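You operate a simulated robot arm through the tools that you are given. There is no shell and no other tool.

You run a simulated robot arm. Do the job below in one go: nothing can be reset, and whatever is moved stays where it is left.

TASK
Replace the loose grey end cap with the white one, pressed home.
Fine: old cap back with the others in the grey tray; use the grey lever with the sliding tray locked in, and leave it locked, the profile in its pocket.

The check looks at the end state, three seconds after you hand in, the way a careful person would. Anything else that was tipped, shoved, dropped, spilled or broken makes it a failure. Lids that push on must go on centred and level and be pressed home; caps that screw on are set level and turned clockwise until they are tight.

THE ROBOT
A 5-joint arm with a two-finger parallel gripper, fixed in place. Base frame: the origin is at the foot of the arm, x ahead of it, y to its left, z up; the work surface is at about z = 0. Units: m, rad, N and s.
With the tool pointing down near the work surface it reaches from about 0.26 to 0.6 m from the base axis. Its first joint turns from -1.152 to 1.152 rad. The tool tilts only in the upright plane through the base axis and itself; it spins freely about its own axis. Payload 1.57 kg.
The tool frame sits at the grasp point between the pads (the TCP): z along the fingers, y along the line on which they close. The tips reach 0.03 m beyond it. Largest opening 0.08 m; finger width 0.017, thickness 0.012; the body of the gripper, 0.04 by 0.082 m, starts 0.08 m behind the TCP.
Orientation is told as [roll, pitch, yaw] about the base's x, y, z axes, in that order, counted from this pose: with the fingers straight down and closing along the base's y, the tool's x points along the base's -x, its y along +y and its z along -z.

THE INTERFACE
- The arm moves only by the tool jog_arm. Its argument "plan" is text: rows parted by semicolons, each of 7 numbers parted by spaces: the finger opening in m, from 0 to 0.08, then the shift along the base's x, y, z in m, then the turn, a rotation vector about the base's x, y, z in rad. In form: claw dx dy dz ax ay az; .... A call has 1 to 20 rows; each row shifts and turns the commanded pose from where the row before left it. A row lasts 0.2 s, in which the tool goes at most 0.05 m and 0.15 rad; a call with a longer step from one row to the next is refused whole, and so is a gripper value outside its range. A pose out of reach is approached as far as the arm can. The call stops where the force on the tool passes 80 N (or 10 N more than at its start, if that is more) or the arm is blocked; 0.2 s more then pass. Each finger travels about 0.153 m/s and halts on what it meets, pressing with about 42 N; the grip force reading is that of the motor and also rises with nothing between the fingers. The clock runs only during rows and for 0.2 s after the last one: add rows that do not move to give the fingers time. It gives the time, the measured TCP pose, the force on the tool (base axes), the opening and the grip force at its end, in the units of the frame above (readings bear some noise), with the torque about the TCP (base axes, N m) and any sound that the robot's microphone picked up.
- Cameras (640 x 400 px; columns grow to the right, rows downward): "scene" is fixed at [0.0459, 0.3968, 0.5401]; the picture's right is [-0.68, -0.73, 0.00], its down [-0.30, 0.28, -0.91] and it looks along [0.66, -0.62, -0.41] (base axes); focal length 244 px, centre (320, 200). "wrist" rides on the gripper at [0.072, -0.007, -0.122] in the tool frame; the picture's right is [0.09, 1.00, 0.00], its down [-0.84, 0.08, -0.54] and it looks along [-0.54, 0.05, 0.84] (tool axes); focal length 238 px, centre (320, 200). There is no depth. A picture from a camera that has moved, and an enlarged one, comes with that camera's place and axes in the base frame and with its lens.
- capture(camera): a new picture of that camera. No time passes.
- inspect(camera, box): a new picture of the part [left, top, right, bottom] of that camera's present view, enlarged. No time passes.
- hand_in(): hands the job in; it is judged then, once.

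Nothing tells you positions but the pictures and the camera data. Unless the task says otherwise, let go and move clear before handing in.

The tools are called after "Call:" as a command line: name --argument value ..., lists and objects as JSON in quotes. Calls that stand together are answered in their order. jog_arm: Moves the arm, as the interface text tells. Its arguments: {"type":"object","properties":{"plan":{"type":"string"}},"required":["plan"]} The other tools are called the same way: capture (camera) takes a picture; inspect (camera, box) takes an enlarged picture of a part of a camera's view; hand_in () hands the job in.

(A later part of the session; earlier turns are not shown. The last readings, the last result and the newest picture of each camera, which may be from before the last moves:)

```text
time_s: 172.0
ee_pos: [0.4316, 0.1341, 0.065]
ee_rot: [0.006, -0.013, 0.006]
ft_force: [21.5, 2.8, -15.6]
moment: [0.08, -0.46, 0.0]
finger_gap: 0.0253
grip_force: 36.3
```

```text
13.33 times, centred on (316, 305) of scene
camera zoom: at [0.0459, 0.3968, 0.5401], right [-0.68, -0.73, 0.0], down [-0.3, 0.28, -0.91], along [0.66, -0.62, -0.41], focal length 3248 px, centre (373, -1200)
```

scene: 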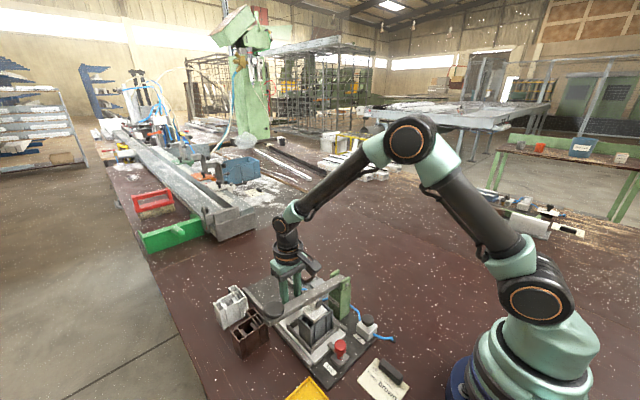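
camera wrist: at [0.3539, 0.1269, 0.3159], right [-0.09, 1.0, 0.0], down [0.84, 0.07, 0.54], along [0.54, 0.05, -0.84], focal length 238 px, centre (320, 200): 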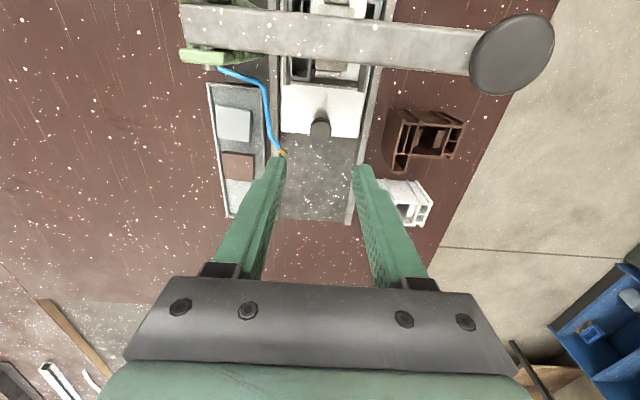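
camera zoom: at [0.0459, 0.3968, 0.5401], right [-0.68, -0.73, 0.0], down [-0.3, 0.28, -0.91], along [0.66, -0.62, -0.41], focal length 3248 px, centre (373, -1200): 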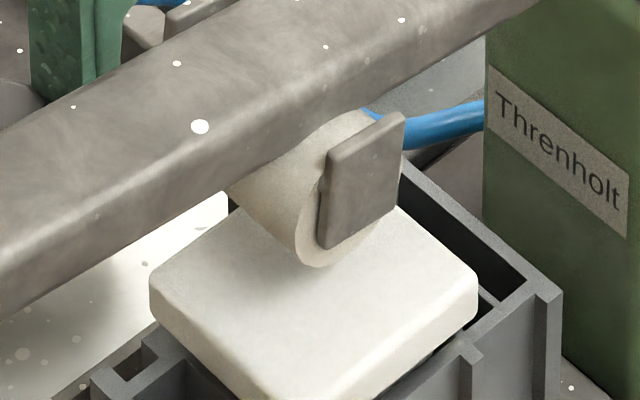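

Home again at 21 N. I relax, release, and go to the lock with yaw π/2.

Call:
jog_arm --plan "0.015 0.003 0 0.0005 0 0 0; 0.015 0 0 0 0 0 0; 0.03 0 0 0 0 0 0; 0.045 0 0 0 0 0 0; 0.045 0 0 0.015 0 0 0; 0.045 0 0 0.035 0 0 0; 0.045 0 0 0.045 0 0 0; 0.045 0 0 0.045 0 0 0; 0.045 -0.02 0 0 0 0 0.147; 0.045 -0.02 0 0 0 0 0.147; 0.045 -0.02 0 0 0 0 0.147; 0.045 -0.02 0 0 0 0 0.147; 0.05 -0.02 0 0 0 0 0.147; 0.05 -0.02 0 0 0 0 0.147; 0.05 -0.02 0 0 0 0 0.147; 0.05 -0.02 0 0 0 0 0.147; 0.05 -0.008 0 0 0 0 0.147; 0.05 0 0 0 0 0 0.147; 0.05 0 0 -0.04 0 0 0.1; 0.05 0 0 0 0 0 0"

Call:
jog_arm --plan "0.05 0 0 -0.04 0 0 0; 0.05 0 0 0 0 0 0; 0.05 0 0 0 0 0 0"

Call:
inspect --camera "wrist" --box '[240, 80, 400, 200]'

Call:
inspect --camera "scene" --box '[296, 290, 336, 320]'

```text
time_s: 176.2
ee_pos: [0.2664, 0.1336, 0.1628]
ee_rot: [-0.002, 0.0, 1.578]
ft_force: [0.2, -0.8, 0.2]
moment: [0.0, -0.01, -0.01]
finger_gap: 0.0502
grip_force: 0.0
```

```text
time_s: 177.0
ee_pos: [0.2652, 0.1322, 0.1218]
ee_rot: [-0.001, 0.0, 1.574]
ft_force: [-0.3, 0.1, -0.3]
moment: [0.02, 0.02, 0.0]
finger_gap: 0.05
grip_force: 0.2
```

```text
3.33 times, centred on (320, 140) of wrist
camera zoom: at [0.2718, 0.0615, 0.2427], right [-1.0, -0.1, 0.0], down [-0.08, 0.84, 0.54], along [-0.05, 0.54, -0.84], focal length 794 px, centre (320, 400)
```

zoom: 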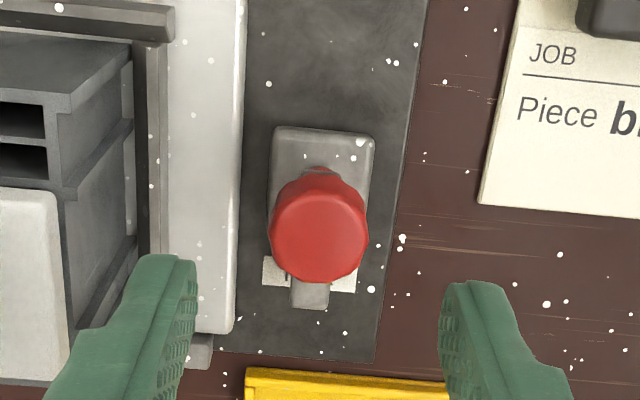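

```text
13.33 times, centred on (316, 305) of scene
camera zoom: at [0.0459, 0.3968, 0.5401], right [-0.68, -0.73, 0.0], down [-0.3, 0.28, -0.91], along [0.66, -0.62, -0.41], focal length 3248 px, centre (373, -1200)
```

zoom: 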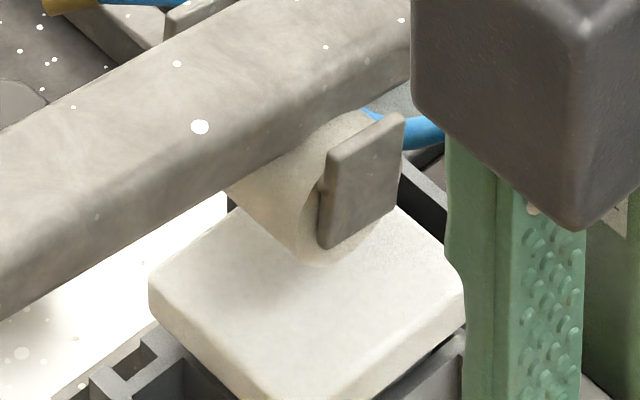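

The tray stayed home. I narrow the opening to 40 mm (the pocket wall is near), align and grip the red knob.

Call:
jog_arm --plan "0.04 0.0003 0.0012 -0.02 0 0 0; 0.04 0 0 -0.02 0 0 0; 0.04 0 0 -0.0175 0 0 0; 0.04 0 0 0 0 0 0; 0.035 0 0 0 0 0 0; 0.025 0 0 0 0 0 0; 0.015 0 0 0 0 0 0; 0.015 0 0 0 0 0 0"

Call:
inspect --camera "wrist" --box '[240, 80, 400, 200]'

```text
time_s: 178.8
ee_pos: [0.2655, 0.1352, 0.0655]
ee_rot: [0.002, 0.002, 1.575]
ft_force: [-11.7, 0.8, -1.2]
moment: [0.04, 0.24, -0.01]
finger_gap: 0.0256
grip_force: 36.2
```

```text
3.33 times, centred on (320, 140) of wrist
camera zoom: at [0.2725, 0.0636, 0.1863], right [-1.0, -0.1, 0.0], down [-0.08, 0.84, 0.54], along [-0.06, 0.54, -0.84], focal length 794 px, centre (320, 400)
```

zoom: 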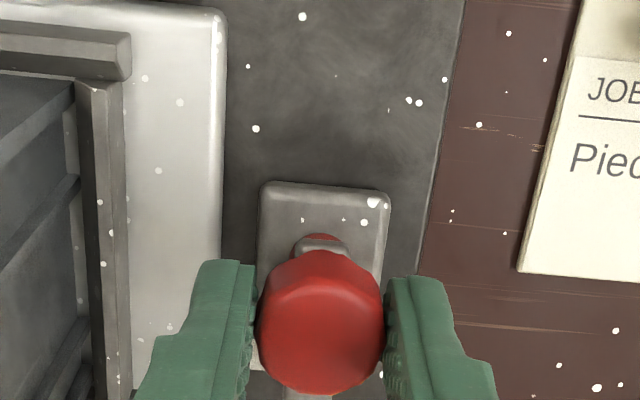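

Well gripped. I turn clockwise in steps, watching torque and sound.

Call:
jog_arm --plan "0.015 -0.0005 0 0 0 0 -0.1; 0.015 0 0 0 0 0 -0.12; 0.015 0 0 0 0 0 -0.12; 0.015 0 0 0 0 0 0"

Call:
jog_arm --plan "0.015 0 0 0 0 0 -0.12; 0.015 0 0 0 0 0 -0.12; 0.015 0 0 0 0 0 0"

Call:
inspect --camera "scene" --box '[310, 320, 370, 370]'

```text
time_s: 179.8
ee_pos: [0.2645, 0.1352, 0.0663]
ee_rot: [-0.003, -0.003, 1.233]
ft_force: [4.7, -0.2, -30.2]
moment: [0.07, -0.09, 0.03]
finger_gap: 0.0252
grip_force: 37.3
```

```text
time_s: 180.6
ee_pos: [0.2648, 0.1337, 0.0665]
ee_rot: [-0.004, -0.005, 0.99]
ft_force: [18.0, -11.5, -28.6]
moment: [-0.2, -0.38, 0.01]
finger_gap: 0.0255
grip_force: 36.4
```

```text
8.00 times, centred on (340, 345) of scene
camera zoom: at [0.046, 0.3968, 0.5401], right [-0.68, -0.73, 0.0], down [-0.3, 0.28, -0.91], along [0.66, -0.62, -0.41], focal length 1949 px, centre (160, -960)
```

zoom: 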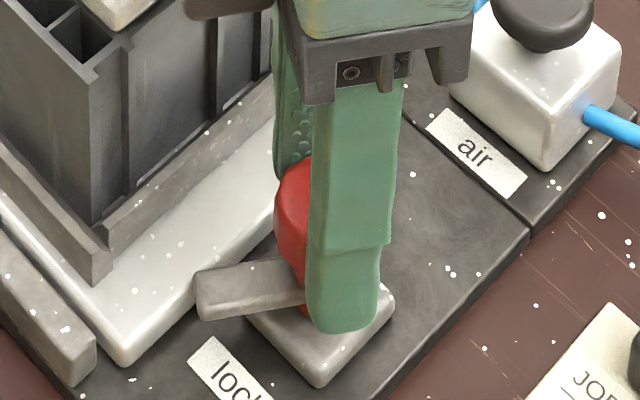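

Call:
jog_arm --plan "0.015 0.0006 -0.0006 -0.001 0 0 0; 0.015 0 0 0 0 0 -0.12; 0.015 0 0 0 0 0 -0.12; 0.015 0 0 0 0 0 0"

Call:
jog_arm --plan "0.015 0 0 0 0 0 -0.12; 0.015 0 0 0 0 0 -0.12; 0.015 0 0 0 0 0 0"

Call:
inspect --camera "scene" --box '[310, 320, 370, 370]'

```text
time_s: 181.6
ee_pos: [0.2654, 0.1343, 0.065]
ee_rot: [-0.001, -0.005, 0.756]
ft_force: [-11.9, 12.8, 29.2]
moment: [0.3, 0.36, 0.01]
finger_gap: 0.0256
grip_force: 36.9
```

```text
time_s: 182.4
ee_pos: [0.2643, 0.1348, 0.0644]
ee_rot: [0.0, -0.004, 0.516]
ft_force: [-14.9, 28.0, 22.2]
moment: [0.56, 0.71, 0.01]
finger_gap: 0.0255
grip_force: 36.8
```

```text
8.00 times, centred on (340, 345) of scene
camera zoom: at [0.0458, 0.3967, 0.5402], right [-0.68, -0.73, 0.0], down [-0.3, 0.28, -0.91], along [0.66, -0.62, -0.41], focal length 1949 px, centre (160, -960)
```

zoom: 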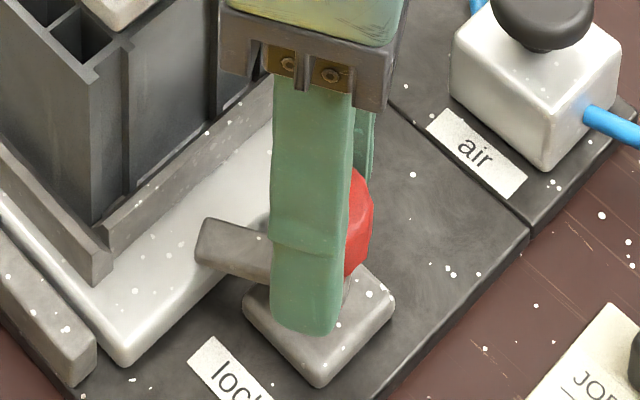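

Call:
jog_arm --plan "0.015 -0.0006 0.001 0.0006 0 0 0; 0.015 0 0 0 0 0 -0.12; 0.015 0 0 0 0 0 -0.12; 0.015 0 0 0 0 0 0"

Call:
jog_arm --plan "0.015 0 0 0 0 0 -0.12; 0.015 0 0 0 0 0 -0.1; 0.015 0 0 0 0 0 0"

Call:
inspect --camera "scene" --box '[310, 320, 370, 370]'

```text
time_s: 183.4
ee_pos: [0.2655, 0.1351, 0.0669]
ee_rot: [0.001, -0.004, 0.273]
ft_force: [6.8, 11.2, -27.3]
moment: [0.23, -0.27, 0.03]
finger_gap: 0.0254
grip_force: 36.6
```

```text
time_s: 184.2
ee_pos: [0.264, 0.1355, 0.0671]
ee_rot: [0.003, -0.004, 0.051]
ft_force: [14.8, -11.7, -24.6]
moment: [-0.21, -0.53, -0.05]
finger_gap: 0.0259
grip_force: 36.5
```

```text
8.00 times, centred on (340, 345) of scene
camera zoom: at [0.0459, 0.3968, 0.5401], right [-0.68, -0.73, 0.0], down [-0.3, 0.28, -0.91], along [0.66, -0.62, -0.41], focal length 1949 px, centre (160, -960)
```

zoom: 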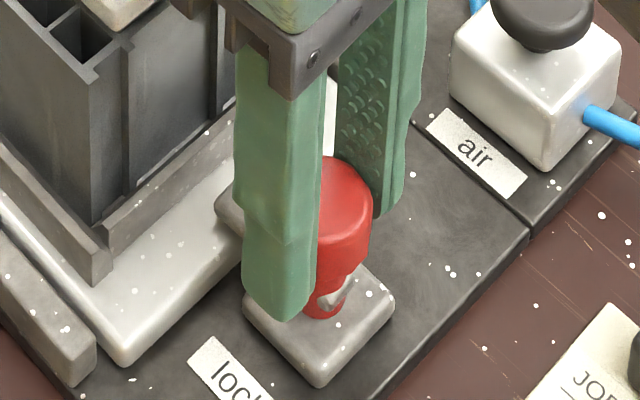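

Nearly there; I turn on to the end stop and read the torque.

Call:
jog_arm --plan "0.015 0.0005 -0.0005 -0.0008 0 0 0; 0.015 0 0 0 0 0 -0.06; 0.015 0 0 0 0 0 0"

Call:
jog_arm --plan "0.015 0 0 0 0 0 -0.06; 0.015 0 0 0 0 0 0"

Call:
jog_arm --plan "0.015 0 0 0 0 0 -0.06; 0.015 0 0 0 0 0 0"

Call:
jog_arm --plan "0.015 0 0 0 0 0 -0.06; 0.015 0 0 0 0 0 0"

```text
time_s: 185.0
ee_pos: [0.2636, 0.1347, 0.0669]
ee_rot: [0.002, -0.004, -0.008]
ft_force: [1.9, -18.5, 29.4]
moment: [-0.55, 0.16, -0.01]
finger_gap: 0.0253
grip_force: 36.5
```

```text
time_s: 185.6
ee_pos: [0.2652, 0.1348, 0.0663]
ee_rot: [0.001, -0.002, -0.066]
ft_force: [5.9, -19.7, 12.5]
moment: [-0.48, -0.27, 0.17]
finger_gap: 0.0255
grip_force: 37.2
```

```text
time_s: 186.2
ee_pos: [0.2634, 0.1353, 0.0664]
ee_rot: [0.0, -0.001, -0.128]
ft_force: [5.6, -19.7, 4.4]
moment: [-0.48, -0.08, 0.19]
finger_gap: 0.0255
grip_force: 36.6
```

```text
time_s: 186.8
ee_pos: [0.2645, 0.1344, 0.0663]
ee_rot: [0.0, 0.0, -0.188]
ft_force: [4.3, -22.3, -3.5]
moment: [-0.54, -0.12, 0.35]
finger_gap: 0.0254
grip_force: 36.6
```

The lock is firmly at its end stop (0.35 N·m). I relieve the side load, open and rise.

Call:
jog_arm --plan "0.015 0 -0.001 0 0 0 0; 0.025 0 0 0 0 0 0; 0.04 0 0 0 0 0 0; 0.045 0 0 0.02 0 0 0; 0.045 0 0 0.04 0 0 0; 0.045 0 0 0.04 0 0 0; 0.045 0 0 0.03 0 0 0; 0.045 0 0 0 0 0 0"

Call:
inspect --camera "scene" --box '[310, 320, 370, 370]'

Call:
inspect --camera "scene" --box '[296, 290, 336, 320]'

Call:
inspect --camera "wrist" --box '[240, 60, 400, 180]'

```text
time_s: 188.6
ee_pos: [0.2648, 0.1334, 0.1937]
ee_rot: [0.0, -0.004, -0.188]
ft_force: [-0.5, 0.2, -0.8]
moment: [0.01, 0.02, 0.03]
finger_gap: 0.045
grip_force: 0.1
```

```text
8.00 times, centred on (340, 345) of scene
camera zoom: at [0.0459, 0.3968, 0.5401], right [-0.68, -0.73, 0.0], down [-0.3, 0.28, -0.91], along [0.66, -0.62, -0.41], focal length 1949 px, centre (160, -960)
```

zoom: 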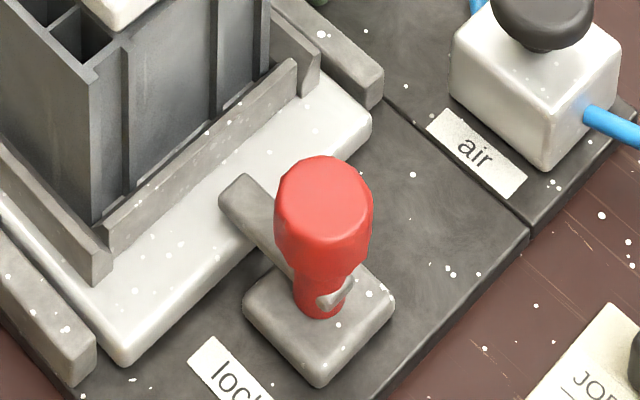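

```text
13.33 times, centred on (316, 305) of scene
camera zoom: at [0.0459, 0.3968, 0.5401], right [-0.68, -0.73, 0.0], down [-0.3, 0.28, -0.91], along [0.66, -0.62, -0.41], focal length 3248 px, centre (373, -1200)
```

zoom: 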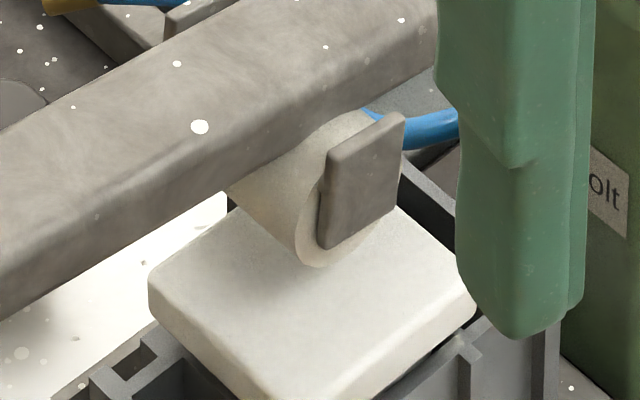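

```text
3.33 times, centred on (320, 120) of wrist
camera zoom: at [0.1929, 0.14, 0.3147], right [0.09, 1.0, 0.0], down [0.83, -0.08, 0.54], along [0.54, -0.05, -0.84], focal length 794 px, centre (320, 467)
```

zoom: 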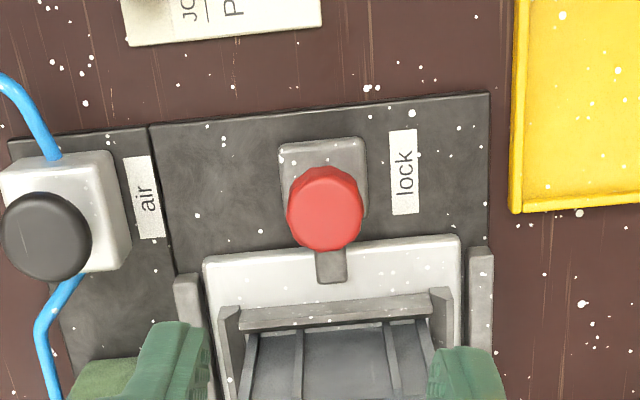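

The tray is home and locked. Next is the lever: I move above its black knob with the fingers closed and look.

Call:
jog_arm --plan "0.03 0 0 0.04 0 0 0.06; 0.015 0.01 0.012 0.035 0 0 0.06; 0.005 0.025 0.03 0 0 0 0.068; 0.0 0.025 0.03 0 0 0 0; 0.0 0.024 0.028 0 0 0 0; 0.0 0 0 0 0 0 0; 0.0 0 0 0 0 0 0"

Call:
capture --camera "wrist"

Call:
inspect --camera "wrist" --box '[240, 60, 400, 180]'

Call:
inspect --camera "scene" --box '[220, 220, 360, 340]'

```text
time_s: 190.2
ee_pos: [0.3491, 0.2368, 0.2702]
ee_rot: [0.0, -0.004, 0.002]
ft_force: [-0.4, -0.2, -0.1]
moment: [0.02, 0.02, -0.02]
finger_gap: 0.0
grip_force: 21.4
```

```text
taken
camera wrist: at [0.2769, 0.2293, 0.3904], right [-0.09, 1.0, 0.0], down [0.83, 0.08, 0.54], along [0.54, 0.05, -0.84], focal length 238 px, centre (320, 200)
```

wrist: 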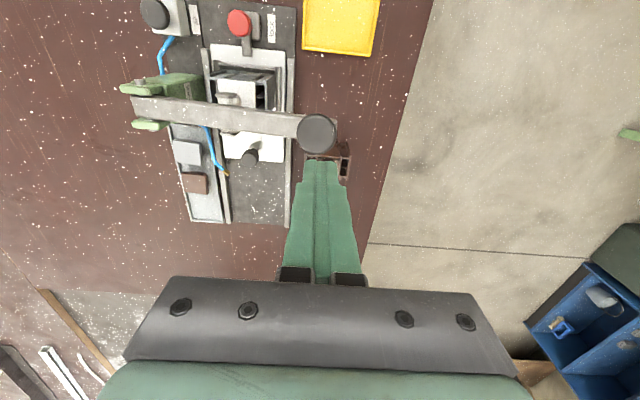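

```text
3.33 times, centred on (320, 120) of wrist
camera zoom: at [0.2769, 0.2293, 0.3904], right [-0.09, 1.0, 0.0], down [0.83, 0.08, 0.54], along [0.54, 0.05, -0.84], focal length 794 px, centre (320, 467)
```

zoom: 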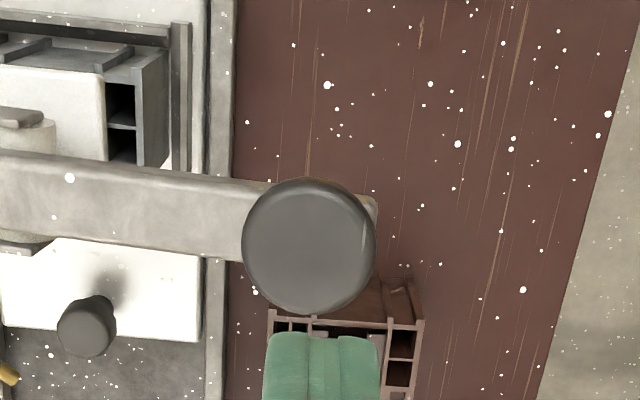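

```text
3.33 times, centred on (290, 280) of scene
camera zoom: at [0.0459, 0.3968, 0.5401], right [-0.68, -0.73, 0.0], down [-0.3, 0.28, -0.91], along [0.66, -0.62, -0.41], focal length 812 px, centre (420, -67)
```

zoom: 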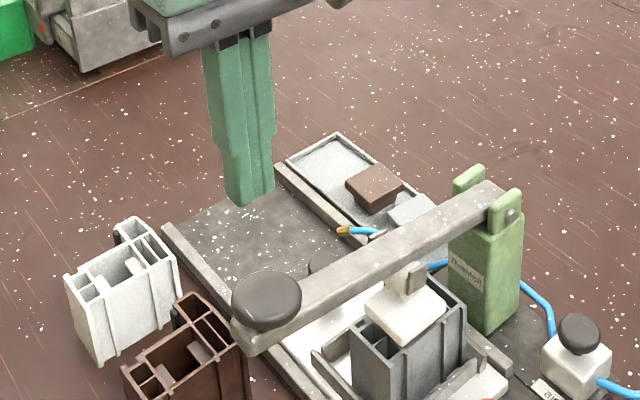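

The lever knob's centre is ~4 mm to −y of the tool. I correct and descend until the closed fingertips touch it.

Call:
jog_arm --plan "0.0 0 -0.0038 -0.02 0 0 0; 0.0 0 0 -0.03 0 0 0; 0.0 0 0 -0.015 0 0 0; 0.0 0 0 0 0 0 0; 0.0 0 0 0 0 0 0"

Call:
inspect --camera "wrist" --box '[240, 80, 400, 200]'

Call:
inspect --camera "scene" --box '[240, 260, 340, 330]'

```text
time_s: 191.4
ee_pos: [0.3493, 0.2309, 0.2065]
ee_rot: [0.002, -0.003, 0.001]
ft_force: [0.0, 0.4, -0.4]
moment: [0.01, -0.02, 0.0]
finger_gap: 0.0002
grip_force: 20.9
```

```text
3.33 times, centred on (320, 140) of wrist
camera zoom: at [0.2759, 0.2241, 0.3269], right [-0.09, 1.0, 0.0], down [0.83, 0.08, 0.54], along [0.54, 0.05, -0.84], focal length 794 px, centre (320, 400)
```

zoom: 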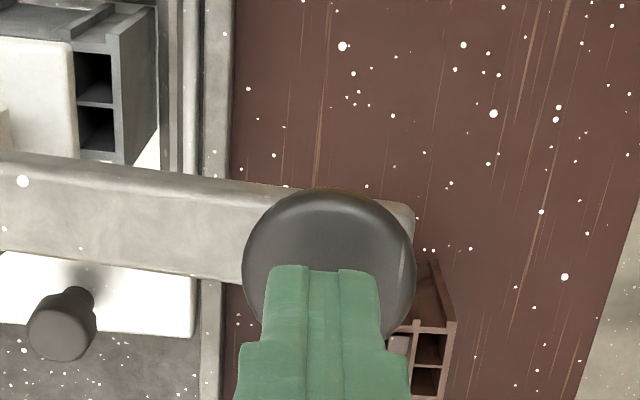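

```text
5.71 times, centred on (290, 295) of scene
camera zoom: at [0.0459, 0.3968, 0.5401], right [-0.68, -0.73, 0.0], down [-0.3, 0.28, -0.91], along [0.66, -0.62, -0.41], focal length 1392 px, centre (491, -343)
```

zoom: 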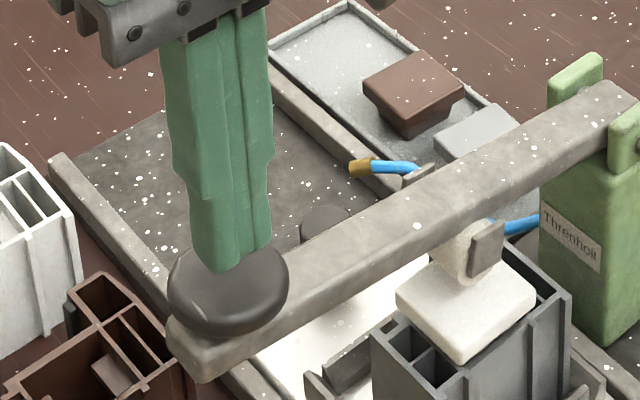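

Centred above the knob. I go down in small steps until contact and then press progressively.

Call:
jog_arm --plan "0.0 0 0.0015 -0.006 0 0 0; 0.0 0 0 -0.005 0 0 0; 0.0 0 0 0 0 0 0"

Call:
jog_arm --plan "0.0 0 0 -0.004 0 0 0; 0.0 0 0 0 0 0 0"

Call:
jog_arm --plan "0.0 0 0 -0.004 0 0 0; 0.0 0 0 0 0 0 0"

Call:
inspect --camera "scene" --box '[240, 260, 340, 330]'

```text
time_s: 192.2
ee_pos: [0.3471, 0.2326, 0.1963]
ee_rot: [0.003, -0.004, 0.001]
ft_force: [0.7, 0.2, 1.5]
moment: [0.01, 0.0, -0.04]
finger_gap: 0.0001
grip_force: 21.3
```

```text
time_s: 192.8
ee_pos: [0.3484, 0.2313, 0.1923]
ee_rot: [0.002, -0.004, 0.002]
ft_force: [-0.1, 0.9, 1.4]
moment: [0.04, 0.0, 0.01]
finger_gap: 0.0002
grip_force: 20.9
```

```text
time_s: 193.4
ee_pos: [0.3469, 0.23, 0.1872]
ee_rot: [0.002, -0.004, 0.002]
ft_force: [-1.8, 0.9, 1.2]
moment: [0.06, 0.04, 0.01]
finger_gap: 0.0
grip_force: 20.8
```

```text
5.71 times, centred on (290, 295) of scene
camera zoom: at [0.0459, 0.3968, 0.5401], right [-0.68, -0.73, 0.0], down [-0.3, 0.28, -0.91], along [0.66, -0.62, -0.41], focal length 1392 px, centre (491, -343)
```

zoom: 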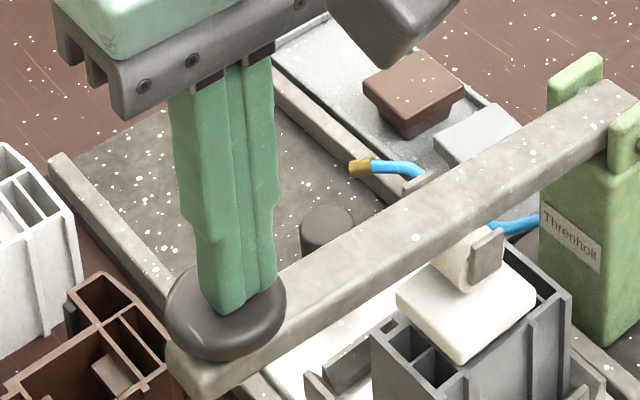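

The lever moves down easily with ~1.4 N. I continue until the roller meets the cap.

Call:
jog_arm --plan "0.0 0 0 -0.004 0 0 0; 0.0 0 0 0 0 0 0"

Call:
jog_arm --plan "0.0 0 0 -0.003 0 0 0; 0.0 0 0 0 0 0 0"

Call:
jog_arm --plan "0.0 0 0 -0.003 0 0 0; 0.0 0 0 0 0 0 0"

Call:
inspect --camera "scene" --box '[296, 290, 336, 320]'

```text
time_s: 194.0
ee_pos: [0.3483, 0.2302, 0.1845]
ee_rot: [0.001, -0.003, 0.001]
ft_force: [-0.3, 0.8, 2.0]
moment: [0.05, 0.02, 0.0]
finger_gap: 0.0
grip_force: 21.5
```

```text
time_s: 194.6
ee_pos: [0.348, 0.2301, 0.182]
ee_rot: [0.001, -0.004, 0.001]
ft_force: [2.3, 0.4, 2.5]
moment: [-0.01, -0.04, 0.02]
finger_gap: 0.0
grip_force: 21.6
```

```text
time_s: 195.2
ee_pos: [0.3486, 0.2307, 0.1774]
ee_rot: [0.002, -0.003, 0.001]
ft_force: [1.6, 0.4, 4.6]
moment: [0.04, -0.05, 0.0]
finger_gap: 0.0
grip_force: 21.3
```

```text
13.33 times, centred on (316, 305) of scene
camera zoom: at [0.0459, 0.3968, 0.5401], right [-0.68, -0.73, 0.0], down [-0.3, 0.28, -0.91], along [0.66, -0.62, -0.41], focal length 3248 px, centre (373, -1200)
```

zoom: 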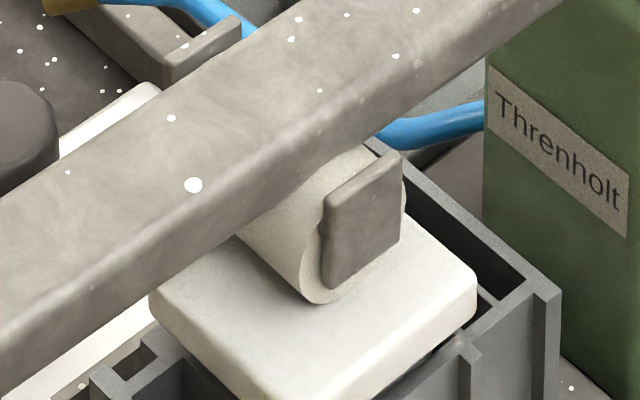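

The roller is about at the cap. I press on in 2 mm steps watching force and sound.

Call:
jog_arm --plan "0.0 0 0 -0.002 0 0 0; 0.0 0 0 0 0 0 0"

Call:
jog_arm --plan "0.0 0 0 -0.002 0 0 0; 0.0 0 0 0 0 0 0"

Call:
jog_arm --plan "0.0 0 0 -0.002 0 0 0; 0.0 0 0 0 0 0 0"

Call:
inspect --camera "scene" --box '[296, 290, 336, 320]'

```text
time_s: 195.8
ee_pos: [0.3488, 0.2305, 0.1749]
ee_rot: [0.003, -0.001, 0.001]
ft_force: [-0.7, 0.1, 1.7]
moment: [0.08, 0.02, -0.01]
finger_gap: 0.0
grip_force: 21.2
```

```text
time_s: 196.4
ee_pos: [0.3484, 0.2301, 0.1733]
ee_rot: [0.002, -0.002, 0.002]
ft_force: [-2.5, 0.8, 1.7]
moment: [0.04, 0.08, 0.0]
finger_gap: 0.0001
grip_force: 21.7
```

```text
time_s: 197.0
ee_pos: [0.3494, 0.2318, 0.1713]
ee_rot: [0.003, -0.004, 0.002]
ft_force: [0.4, 1.3, 2.3]
moment: [0.04, -0.01, 0.01]
finger_gap: 0.0001
grip_force: 21.4
```

```text
13.33 times, centred on (316, 305) of scene
camera zoom: at [0.0459, 0.3968, 0.5401], right [-0.68, -0.73, 0.0], down [-0.3, 0.28, -0.91], along [0.66, -0.62, -0.41], focal length 3248 px, centre (373, -1200)
```

zoom: 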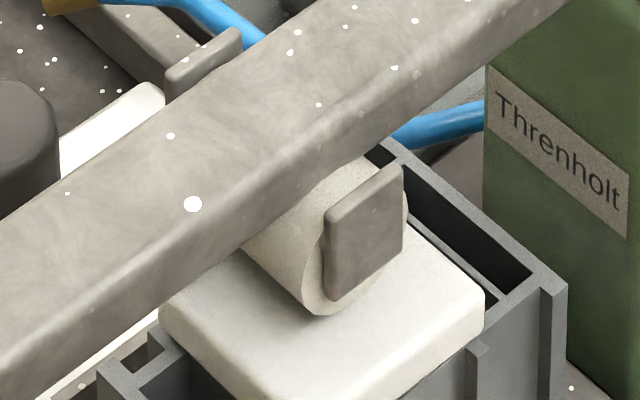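

Call:
inspect --camera "scene" --box '[290, 285, 350, 335]'

Call:
inspect --camera "scene" --box '[240, 260, 380, 380]'

```text
8.00 times, centred on (320, 310) of scene
camera zoom: at [0.0459, 0.3968, 0.5401], right [-0.68, -0.73, 0.0], down [-0.3, 0.28, -0.91], along [0.66, -0.62, -0.41], focal length 1949 px, centre (320, -680)
```

zoom: 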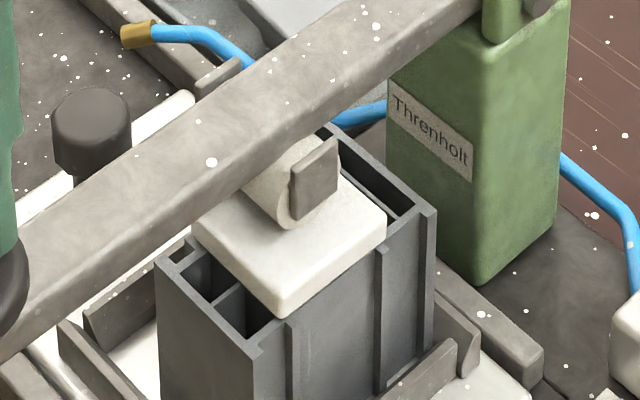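

```text
3.33 times, centred on (310, 320) of scene
camera zoom: at [0.0459, 0.3968, 0.5401], right [-0.68, -0.73, 0.0], down [-0.3, 0.28, -0.91], along [0.66, -0.62, -0.41], focal length 812 px, centre (353, -200)
```

zoom: 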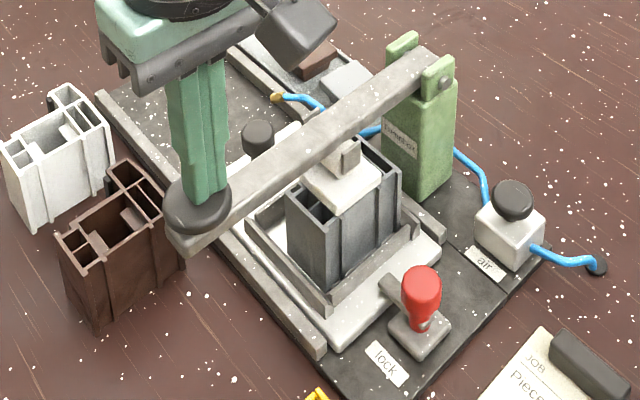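

The cap appears to be going down. I keep pressing until the force rises firmly.

Call:
jog_arm --plan "0.0 0 0 -0.002 0 0 0; 0.0 0 0 0 0 0 0"

Call:
jog_arm --plan "0.0 0 0 -0.002 0 0 0; 0.0 0 0 0 0 0 0"

Call:
jog_arm --plan "0.0 0 0 -0.002 0 0 0; 0.0 0 0 0 0 0 0"

Call:
inspect --camera "scene" --box '[290, 285, 350, 335]'

```text
time_s: 197.6
ee_pos: [0.3486, 0.2312, 0.1701]
ee_rot: [0.002, -0.003, 0.001]
ft_force: [1.5, 0.3, 2.5]
moment: [-0.01, -0.09, -0.01]
finger_gap: 0.0
grip_force: 21.7
```

```text
time_s: 198.2
ee_pos: [0.3481, 0.2308, 0.1661]
ee_rot: [0.003, -0.006, 0.003]
ft_force: [0.6, 2.7, 5.5]
moment: [0.03, -0.01, 0.0]
finger_gap: 0.0001
grip_force: 21.5
```

```text
time_s: 198.8
ee_pos: [0.3485, 0.2312, 0.1662]
ee_rot: [0.002, -0.004, 0.001]
ft_force: [-8.9, 1.0, 22.8]
moment: [-0.24, 0.32, -0.07]
finger_gap: 0.0
grip_force: 21.8
```

```text
8.00 times, centred on (320, 310) of scene
camera zoom: at [0.0458, 0.3967, 0.5402], right [-0.68, -0.73, 0.0], down [-0.3, 0.28, -0.91], along [0.66, -0.62, -0.41], focal length 1949 px, centre (320, -680)
```

zoom: 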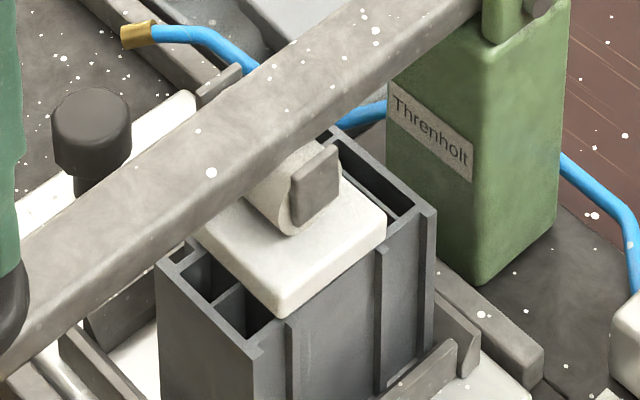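

Now it is resisting (23 N). I continue pressing in small steps.

Call:
jog_arm --plan "0.0 0.0003 0 -0.002 0 0 0; 0.0 0 0 0 0 0 0"

Call:
jog_arm --plan "0.0 0 0 -0.002 0 0 0; 0.0 0 0 0 0 0 0"

Call:
inspect --camera "scene" --box '[290, 285, 350, 335]'

Call:
inspect --camera "scene" --box '[240, 260, 380, 380]'

```text
time_s: 199.4
ee_pos: [0.3477, 0.2315, 0.165]
ee_rot: [0.005, -0.005, 0.004]
ft_force: [-22.7, 5.5, 51.2]
moment: [-0.2, 0.8, -0.16]
finger_gap: 0.0
grip_force: 21.5
```

```text
time_s: 200.0
ee_pos: [0.3481, 0.2307, 0.1637]
ee_rot: [0.003, -0.006, 0.003]
ft_force: [-27.3, 4.3, 62.1]
moment: [-0.27, 1.0, -0.11]
finger_gap: 0.0002
grip_force: 21.4
```

```text
8.00 times, centred on (320, 310) of scene
camera zoom: at [0.0456, 0.3966, 0.5403], right [-0.68, -0.73, 0.0], down [-0.3, 0.28, -0.91], along [0.67, -0.62, -0.41], focal length 1949 px, centre (320, -680)
```

zoom: 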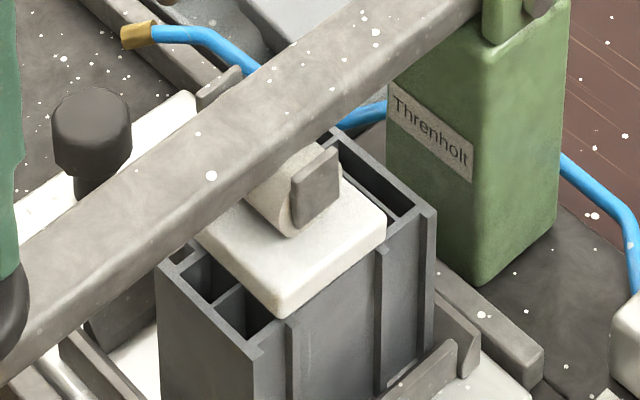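

```text
3.33 times, centred on (310, 320) of scene
camera zoom: at [0.0456, 0.3966, 0.5403], right [-0.68, -0.73, 0.0], down [-0.3, 0.28, -0.91], along [0.67, -0.62, -0.41], focal length 812 px, centre (353, -200)
```

zoom: 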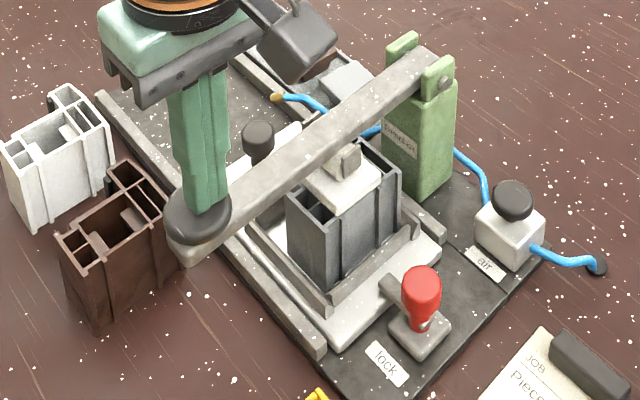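

62 N downwards now. I look closely at the cap's seating.

Call:
inspect --camera "scene" --box '[302, 300, 332, 325]'

Call:
inspect --camera "wrist" --box '[180, 80, 340, 200]'

```text
16.00 times, centred on (317, 312) of scene
camera zoom: at [0.0456, 0.3966, 0.5403], right [-0.68, -0.73, 0.0], down [-0.3, 0.28, -0.91], along [0.67, -0.62, -0.41], focal length 3898 px, centre (368, -1600)
```

zoom: 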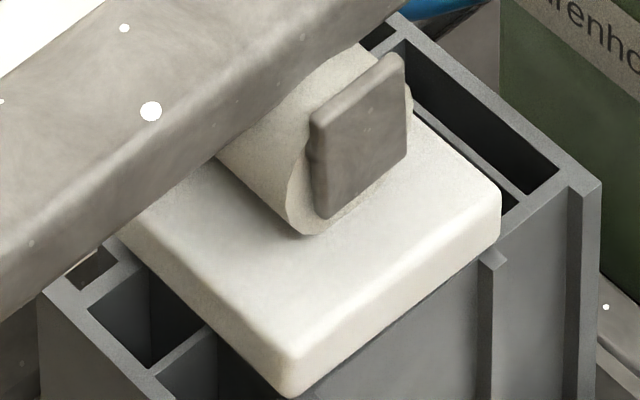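

```text
3.33 times, centred on (260, 140) of wrist
camera zoom: at [0.2762, 0.2246, 0.2843], right [-0.09, 1.0, 0.0], down [0.83, 0.08, 0.55], along [0.54, 0.05, -0.84], focal length 794 px, centre (520, 400)
```

zoom: 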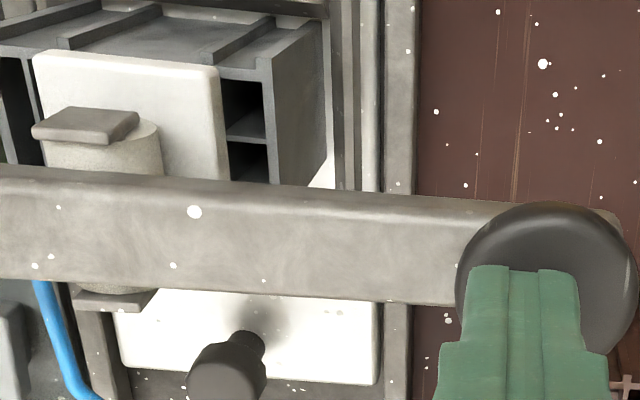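

The flange now sits flush on the profile with no visible gap. I press a touch more, then release slowly.

Call:
jog_arm --plan "0.0 -0.0005 0 -0.0008 0 0 0; 0.0 0 0 0 0 0 0; 0.0 0 0 0 0 0 0"

Call:
inspect --camera "scene" --box '[302, 300, 332, 325]'

Call:
jog_arm --plan "0.0 0 0 0.004 0 0 0; 0.0 0 0 0.004 0 0 0; 0.0 0 0 0 0 0 0"

Call:
jog_arm --plan "0.0 0 0 0.01 0 0 0; 0.0 0 0 0.01 0 0 0; 0.0 0 0 0.01 0 0 0; 0.0 0 0 0 0 0 0"

Call:
inspect --camera "scene" --box '[302, 295, 332, 320]'

Call:
inspect --camera "scene" --box '[240, 260, 380, 380]'

```text
time_s: 200.8
ee_pos: [0.3486, 0.2315, 0.1648]
ee_rot: [0.006, -0.008, 0.001]
ft_force: [-17.7, -0.2, 59.7]
moment: [-0.44, 0.77, -0.11]
finger_gap: 0.0
grip_force: 21.3
```

```text
16.00 times, centred on (317, 312) of scene
camera zoom: at [0.0457, 0.3966, 0.5403], right [-0.68, -0.73, 0.0], down [-0.3, 0.28, -0.91], along [0.67, -0.62, -0.41], focal length 3898 px, centre (368, -1600)
```

zoom: 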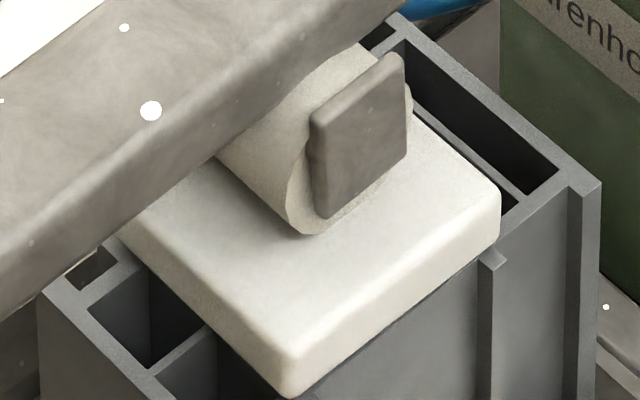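

```text
time_s: 201.6
ee_pos: [0.346, 0.2309, 0.1685]
ee_rot: [0.0, 0.0, 0.001]
ft_force: [1.1, -1.3, 0.8]
moment: [-0.05, -0.03, -0.02]
finger_gap: 0.0001
grip_force: 21.0
```

```text
time_s: 202.6
ee_pos: [0.3479, 0.2303, 0.1991]
ee_rot: [0.002, -0.003, 0.003]
ft_force: [-0.2, -0.1, 0.3]
moment: [-0.03, 0.0, -0.01]
finger_gap: 0.0
grip_force: 21.1
```

```text
16.00 times, centred on (317, 308) of scene
camera zoom: at [0.0459, 0.3968, 0.5401], right [-0.68, -0.73, 0.0], down [-0.3, 0.28, -0.91], along [0.66, -0.62, -0.41], focal length 3898 px, centre (368, -1520)
```

zoom: 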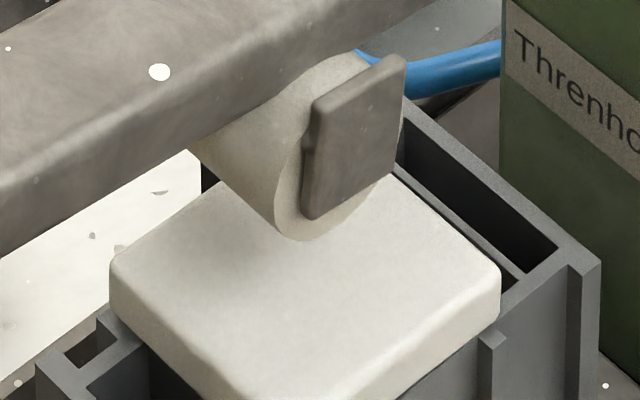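

```text
3.33 times, centred on (310, 320) of scene
camera zoom: at [0.0459, 0.3968, 0.5401], right [-0.68, -0.73, 0.0], down [-0.3, 0.28, -0.91], along [0.66, -0.62, -0.41], focal length 812 px, centre (353, -200)
```

zoom: 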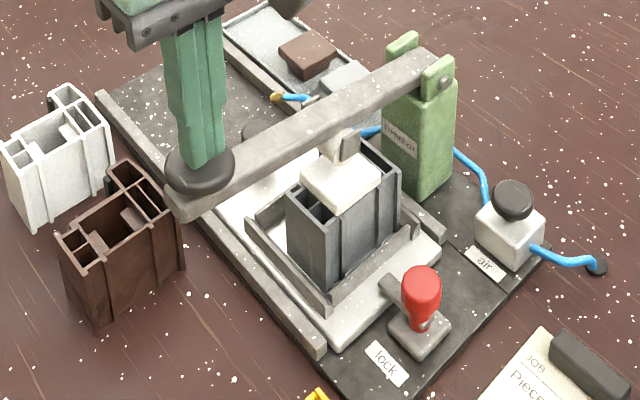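

The lever springs back up. I check the cap's seating and level from several views after moving clear.

Call:
jog_arm --plan "0.0 0 0 0.03 0 0 0; 0.0 0 0 0.04 0 0 0; 0.0 0 0 0 0 0 0"

Call:
inspect --camera "scene" --box '[300, 302, 340, 332]'

Call:
inspect --camera "scene" --box '[308, 306, 328, 322]'

Call:
inspect --camera "wrist" --box '[180, 40, 320, 160]'

```text
time_s: 203.4
ee_pos: [0.3485, 0.2326, 0.2677]
ee_rot: [0.003, -0.003, 0.002]
ft_force: [-0.3, 0.9, 0.0]
moment: [0.0, 0.0, 0.01]
finger_gap: 0.0
grip_force: 21.0
```

```text
13.33 times, centred on (320, 317) of scene
camera zoom: at [0.0459, 0.3968, 0.5401], right [-0.68, -0.73, 0.0], down [-0.3, 0.28, -0.91], along [0.66, -0.62, -0.41], focal length 3248 px, centre (320, -1360)
```

zoom: 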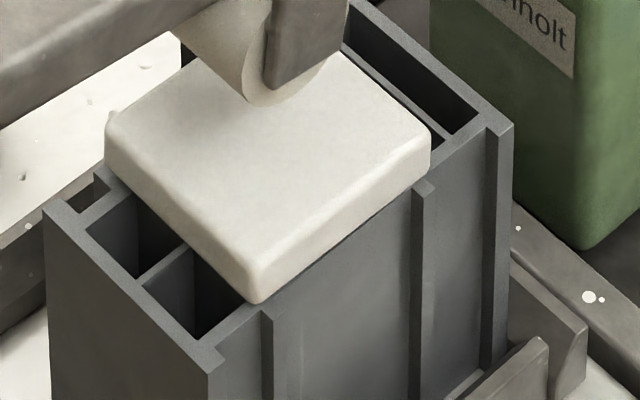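

```text
16.00 times, centred on (318, 314) of scene
camera zoom: at [0.0459, 0.3968, 0.5401], right [-0.68, -0.73, 0.0], down [-0.3, 0.28, -0.91], along [0.66, -0.62, -0.41], focal length 3898 px, centre (352, -1624)
```

zoom: 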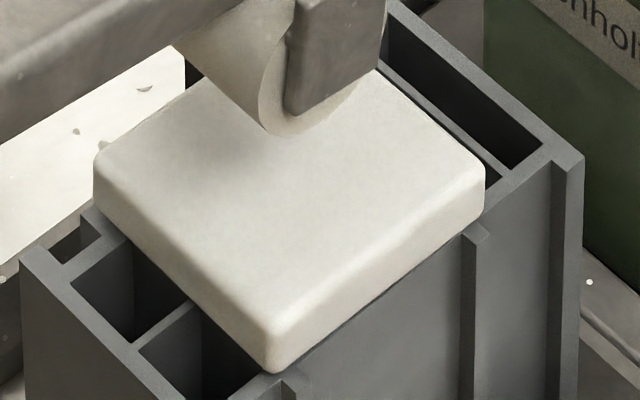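

```text
3.33 times, centred on (250, 100) of wrist
camera zoom: at [0.2776, 0.2266, 0.3875], right [-0.09, 1.0, 0.0], down [0.83, 0.08, 0.54], along [0.54, 0.05, -0.84], focal length 794 px, centre (553, 533)
```

zoom: 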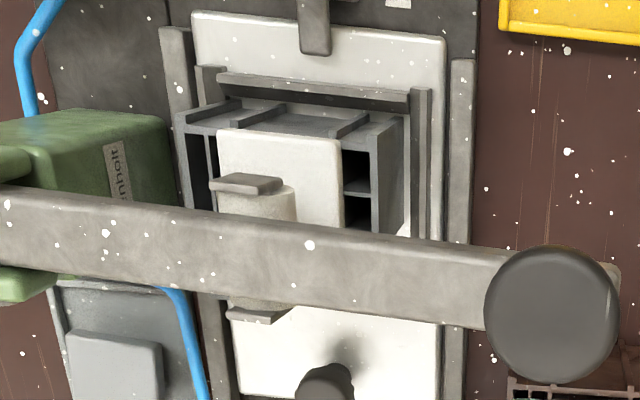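

The white cap is flush and level on the profile. I move the arm back out of the way and inspect the whole end state.

Call:
jog_arm --plan "0.0 0 -0.01 0.03 0 0 0; 0.02 0 -0.04 0.03 0 0 0; 0.04 -0.01 -0.045 0.02 0 0 0; 0.06 -0.02 -0.04 0.02 0 0 0; 0.08 -0.01 -0.03 0.03 0 0 0; 0.08 0 0 0 0 0 0; 0.08 0 0 0 0 0 0"

Call:
capture --camera "scene"

Call:
inspect --camera "scene" --box '[200, 240, 420, 400]'

Call:
inspect --camera "scene" --box '[310, 320, 370, 370]'

Call:
capture --camera "wrist"

```text
refused: row 3 steps farther than a row can; nothing moved
```

```text
taken
```

scene: 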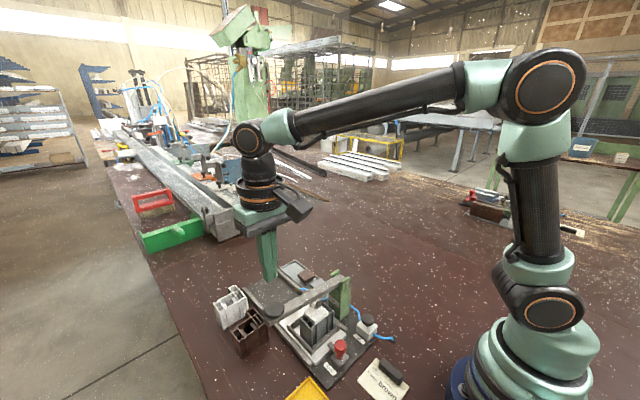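

```text
2.50 times, centred on (310, 320) of scene
camera zoom: at [0.0459, 0.3968, 0.5401], right [-0.68, -0.73, 0.0], down [-0.3, 0.28, -0.91], along [0.66, -0.62, -0.41], focal length 609 px, centre (345, -100)
```

zoom: 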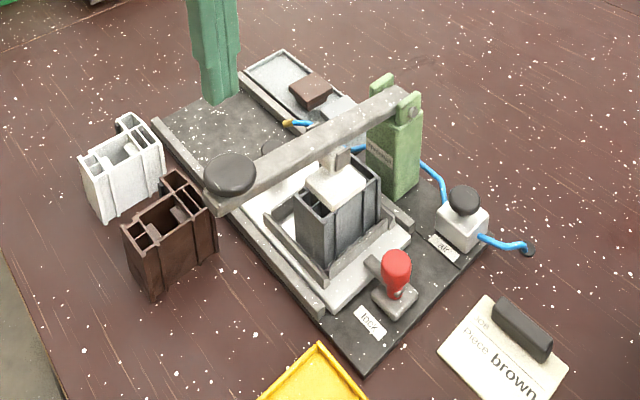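

```text
8.00 times, centred on (340, 345) of scene
camera zoom: at [0.0459, 0.3968, 0.5401], right [-0.68, -0.73, 0.0], down [-0.3, 0.28, -0.91], along [0.66, -0.62, -0.41], focal length 1949 px, centre (160, -960)
```

zoom: 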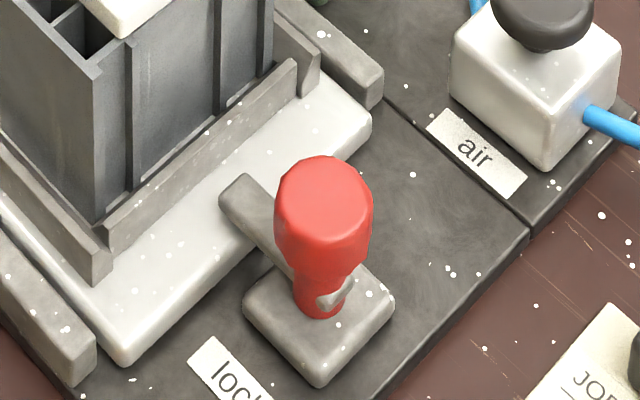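

```text
taken
camera wrist: at [0.2776, 0.2266, 0.3875], right [-0.09, 1.0, 0.0], down [0.83, 0.08, 0.54], along [0.54, 0.05, -0.84], focal length 238 px, centre (320, 200)
```

wrist: 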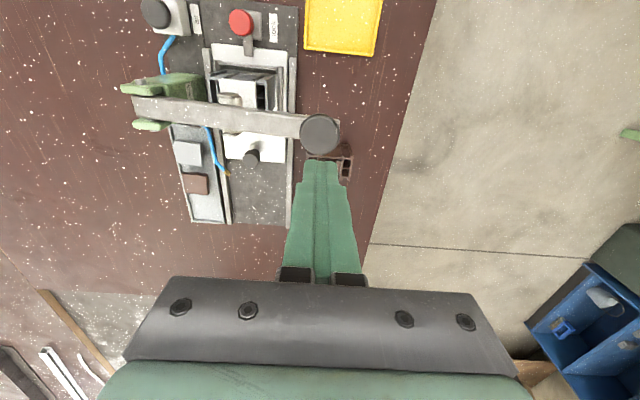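

All objects look in place and the lock is still closed. I take one last close look at the cap from the robot's side.

Call:
jog_arm --plan "0.0 -0.01 -0.02 0 0 0 0; 0.02 -0.01 -0.025 0 0 0 0; 0.04 -0.01 -0.025 0 0 0 0; 0.05 -0.01 -0.025 -0.01 0 0 0; 0.05 -0.01 -0.005 -0.02 0 0 0; 0.05 0 0 0 0 0 0; 0.05 0 0 0 0 0 0"

Call:
capture --camera "wrist"

Call:
inspect --camera "wrist" --box '[250, 60, 390, 180]'

```text
time_s: 205.0
ee_pos: [0.2996, 0.132, 0.2379]
ee_rot: [0.002, -0.004, 0.001]
ft_force: [-0.5, 0.5, 0.3]
moment: [0.01, 0.0, -0.02]
finger_gap: 0.05
grip_force: 0.0
```

```text
taken
camera wrist: at [0.2266, 0.1252, 0.3588], right [-0.09, 1.0, 0.0], down [0.83, 0.08, 0.55], along [0.54, 0.05, -0.84], focal length 238 px, centre (320, 200)
```

wrist: 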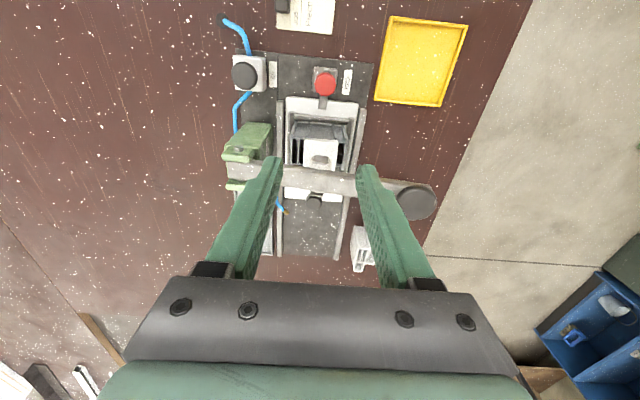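

```text
3.33 times, centred on (320, 120) of wrist
camera zoom: at [0.2266, 0.1252, 0.3588], right [-0.09, 1.0, 0.0], down [0.83, 0.08, 0.55], along [0.54, 0.05, -0.84], focal length 794 px, centre (320, 467)
```

zoom: 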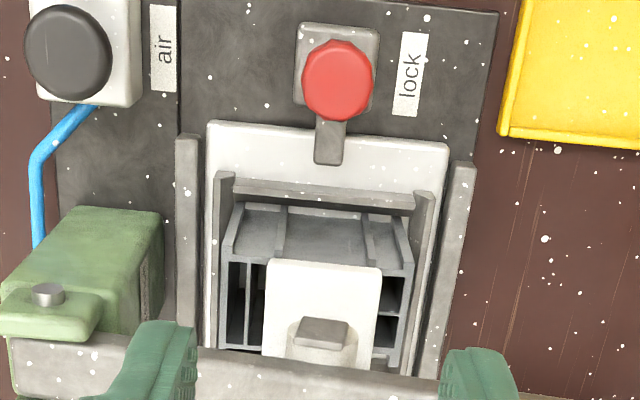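

Call:
inspect --camera "wrist" --box '[290, 105, 350, 155]'

Call:
inspect --camera "scene" --box '[300, 302, 340, 332]'

Call:
inspect --camera "scene" --box '[270, 255, 330, 305]'

```text
8.00 times, centred on (320, 130) of wrist
camera zoom: at [0.2266, 0.1252, 0.3588], right [-0.09, 1.0, 0.0], down [0.83, 0.08, 0.55], along [0.54, 0.05, -0.84], focal length 1907 px, centre (320, 760)
```

zoom: 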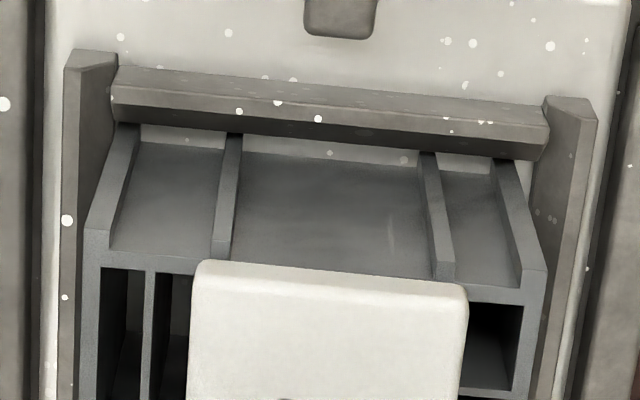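

```text
13.33 times, centred on (320, 317) of scene
camera zoom: at [0.0459, 0.3968, 0.5401], right [-0.68, -0.73, 0.0], down [-0.3, 0.28, -0.91], along [0.66, -0.62, -0.41], focal length 3248 px, centre (320, -1360)
```

zoom: 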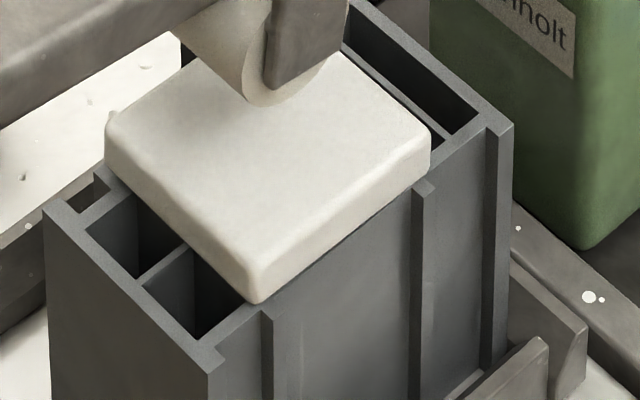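

```text
8.00 times, centred on (300, 280) of scene
camera zoom: at [0.0459, 0.3968, 0.5401], right [-0.68, -0.73, 0.0], down [-0.3, 0.28, -0.91], along [0.66, -0.62, -0.41], focal length 1949 px, centre (480, -440)
```

zoom: 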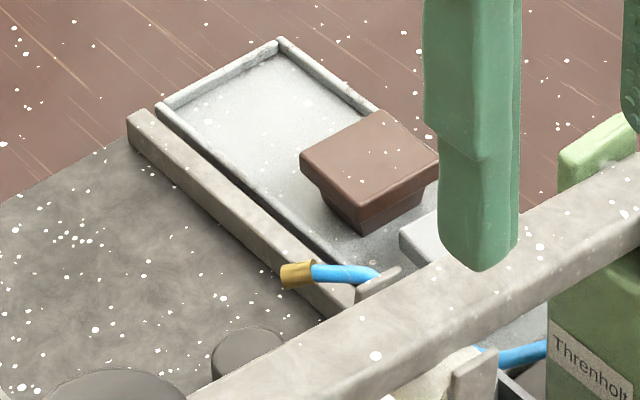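

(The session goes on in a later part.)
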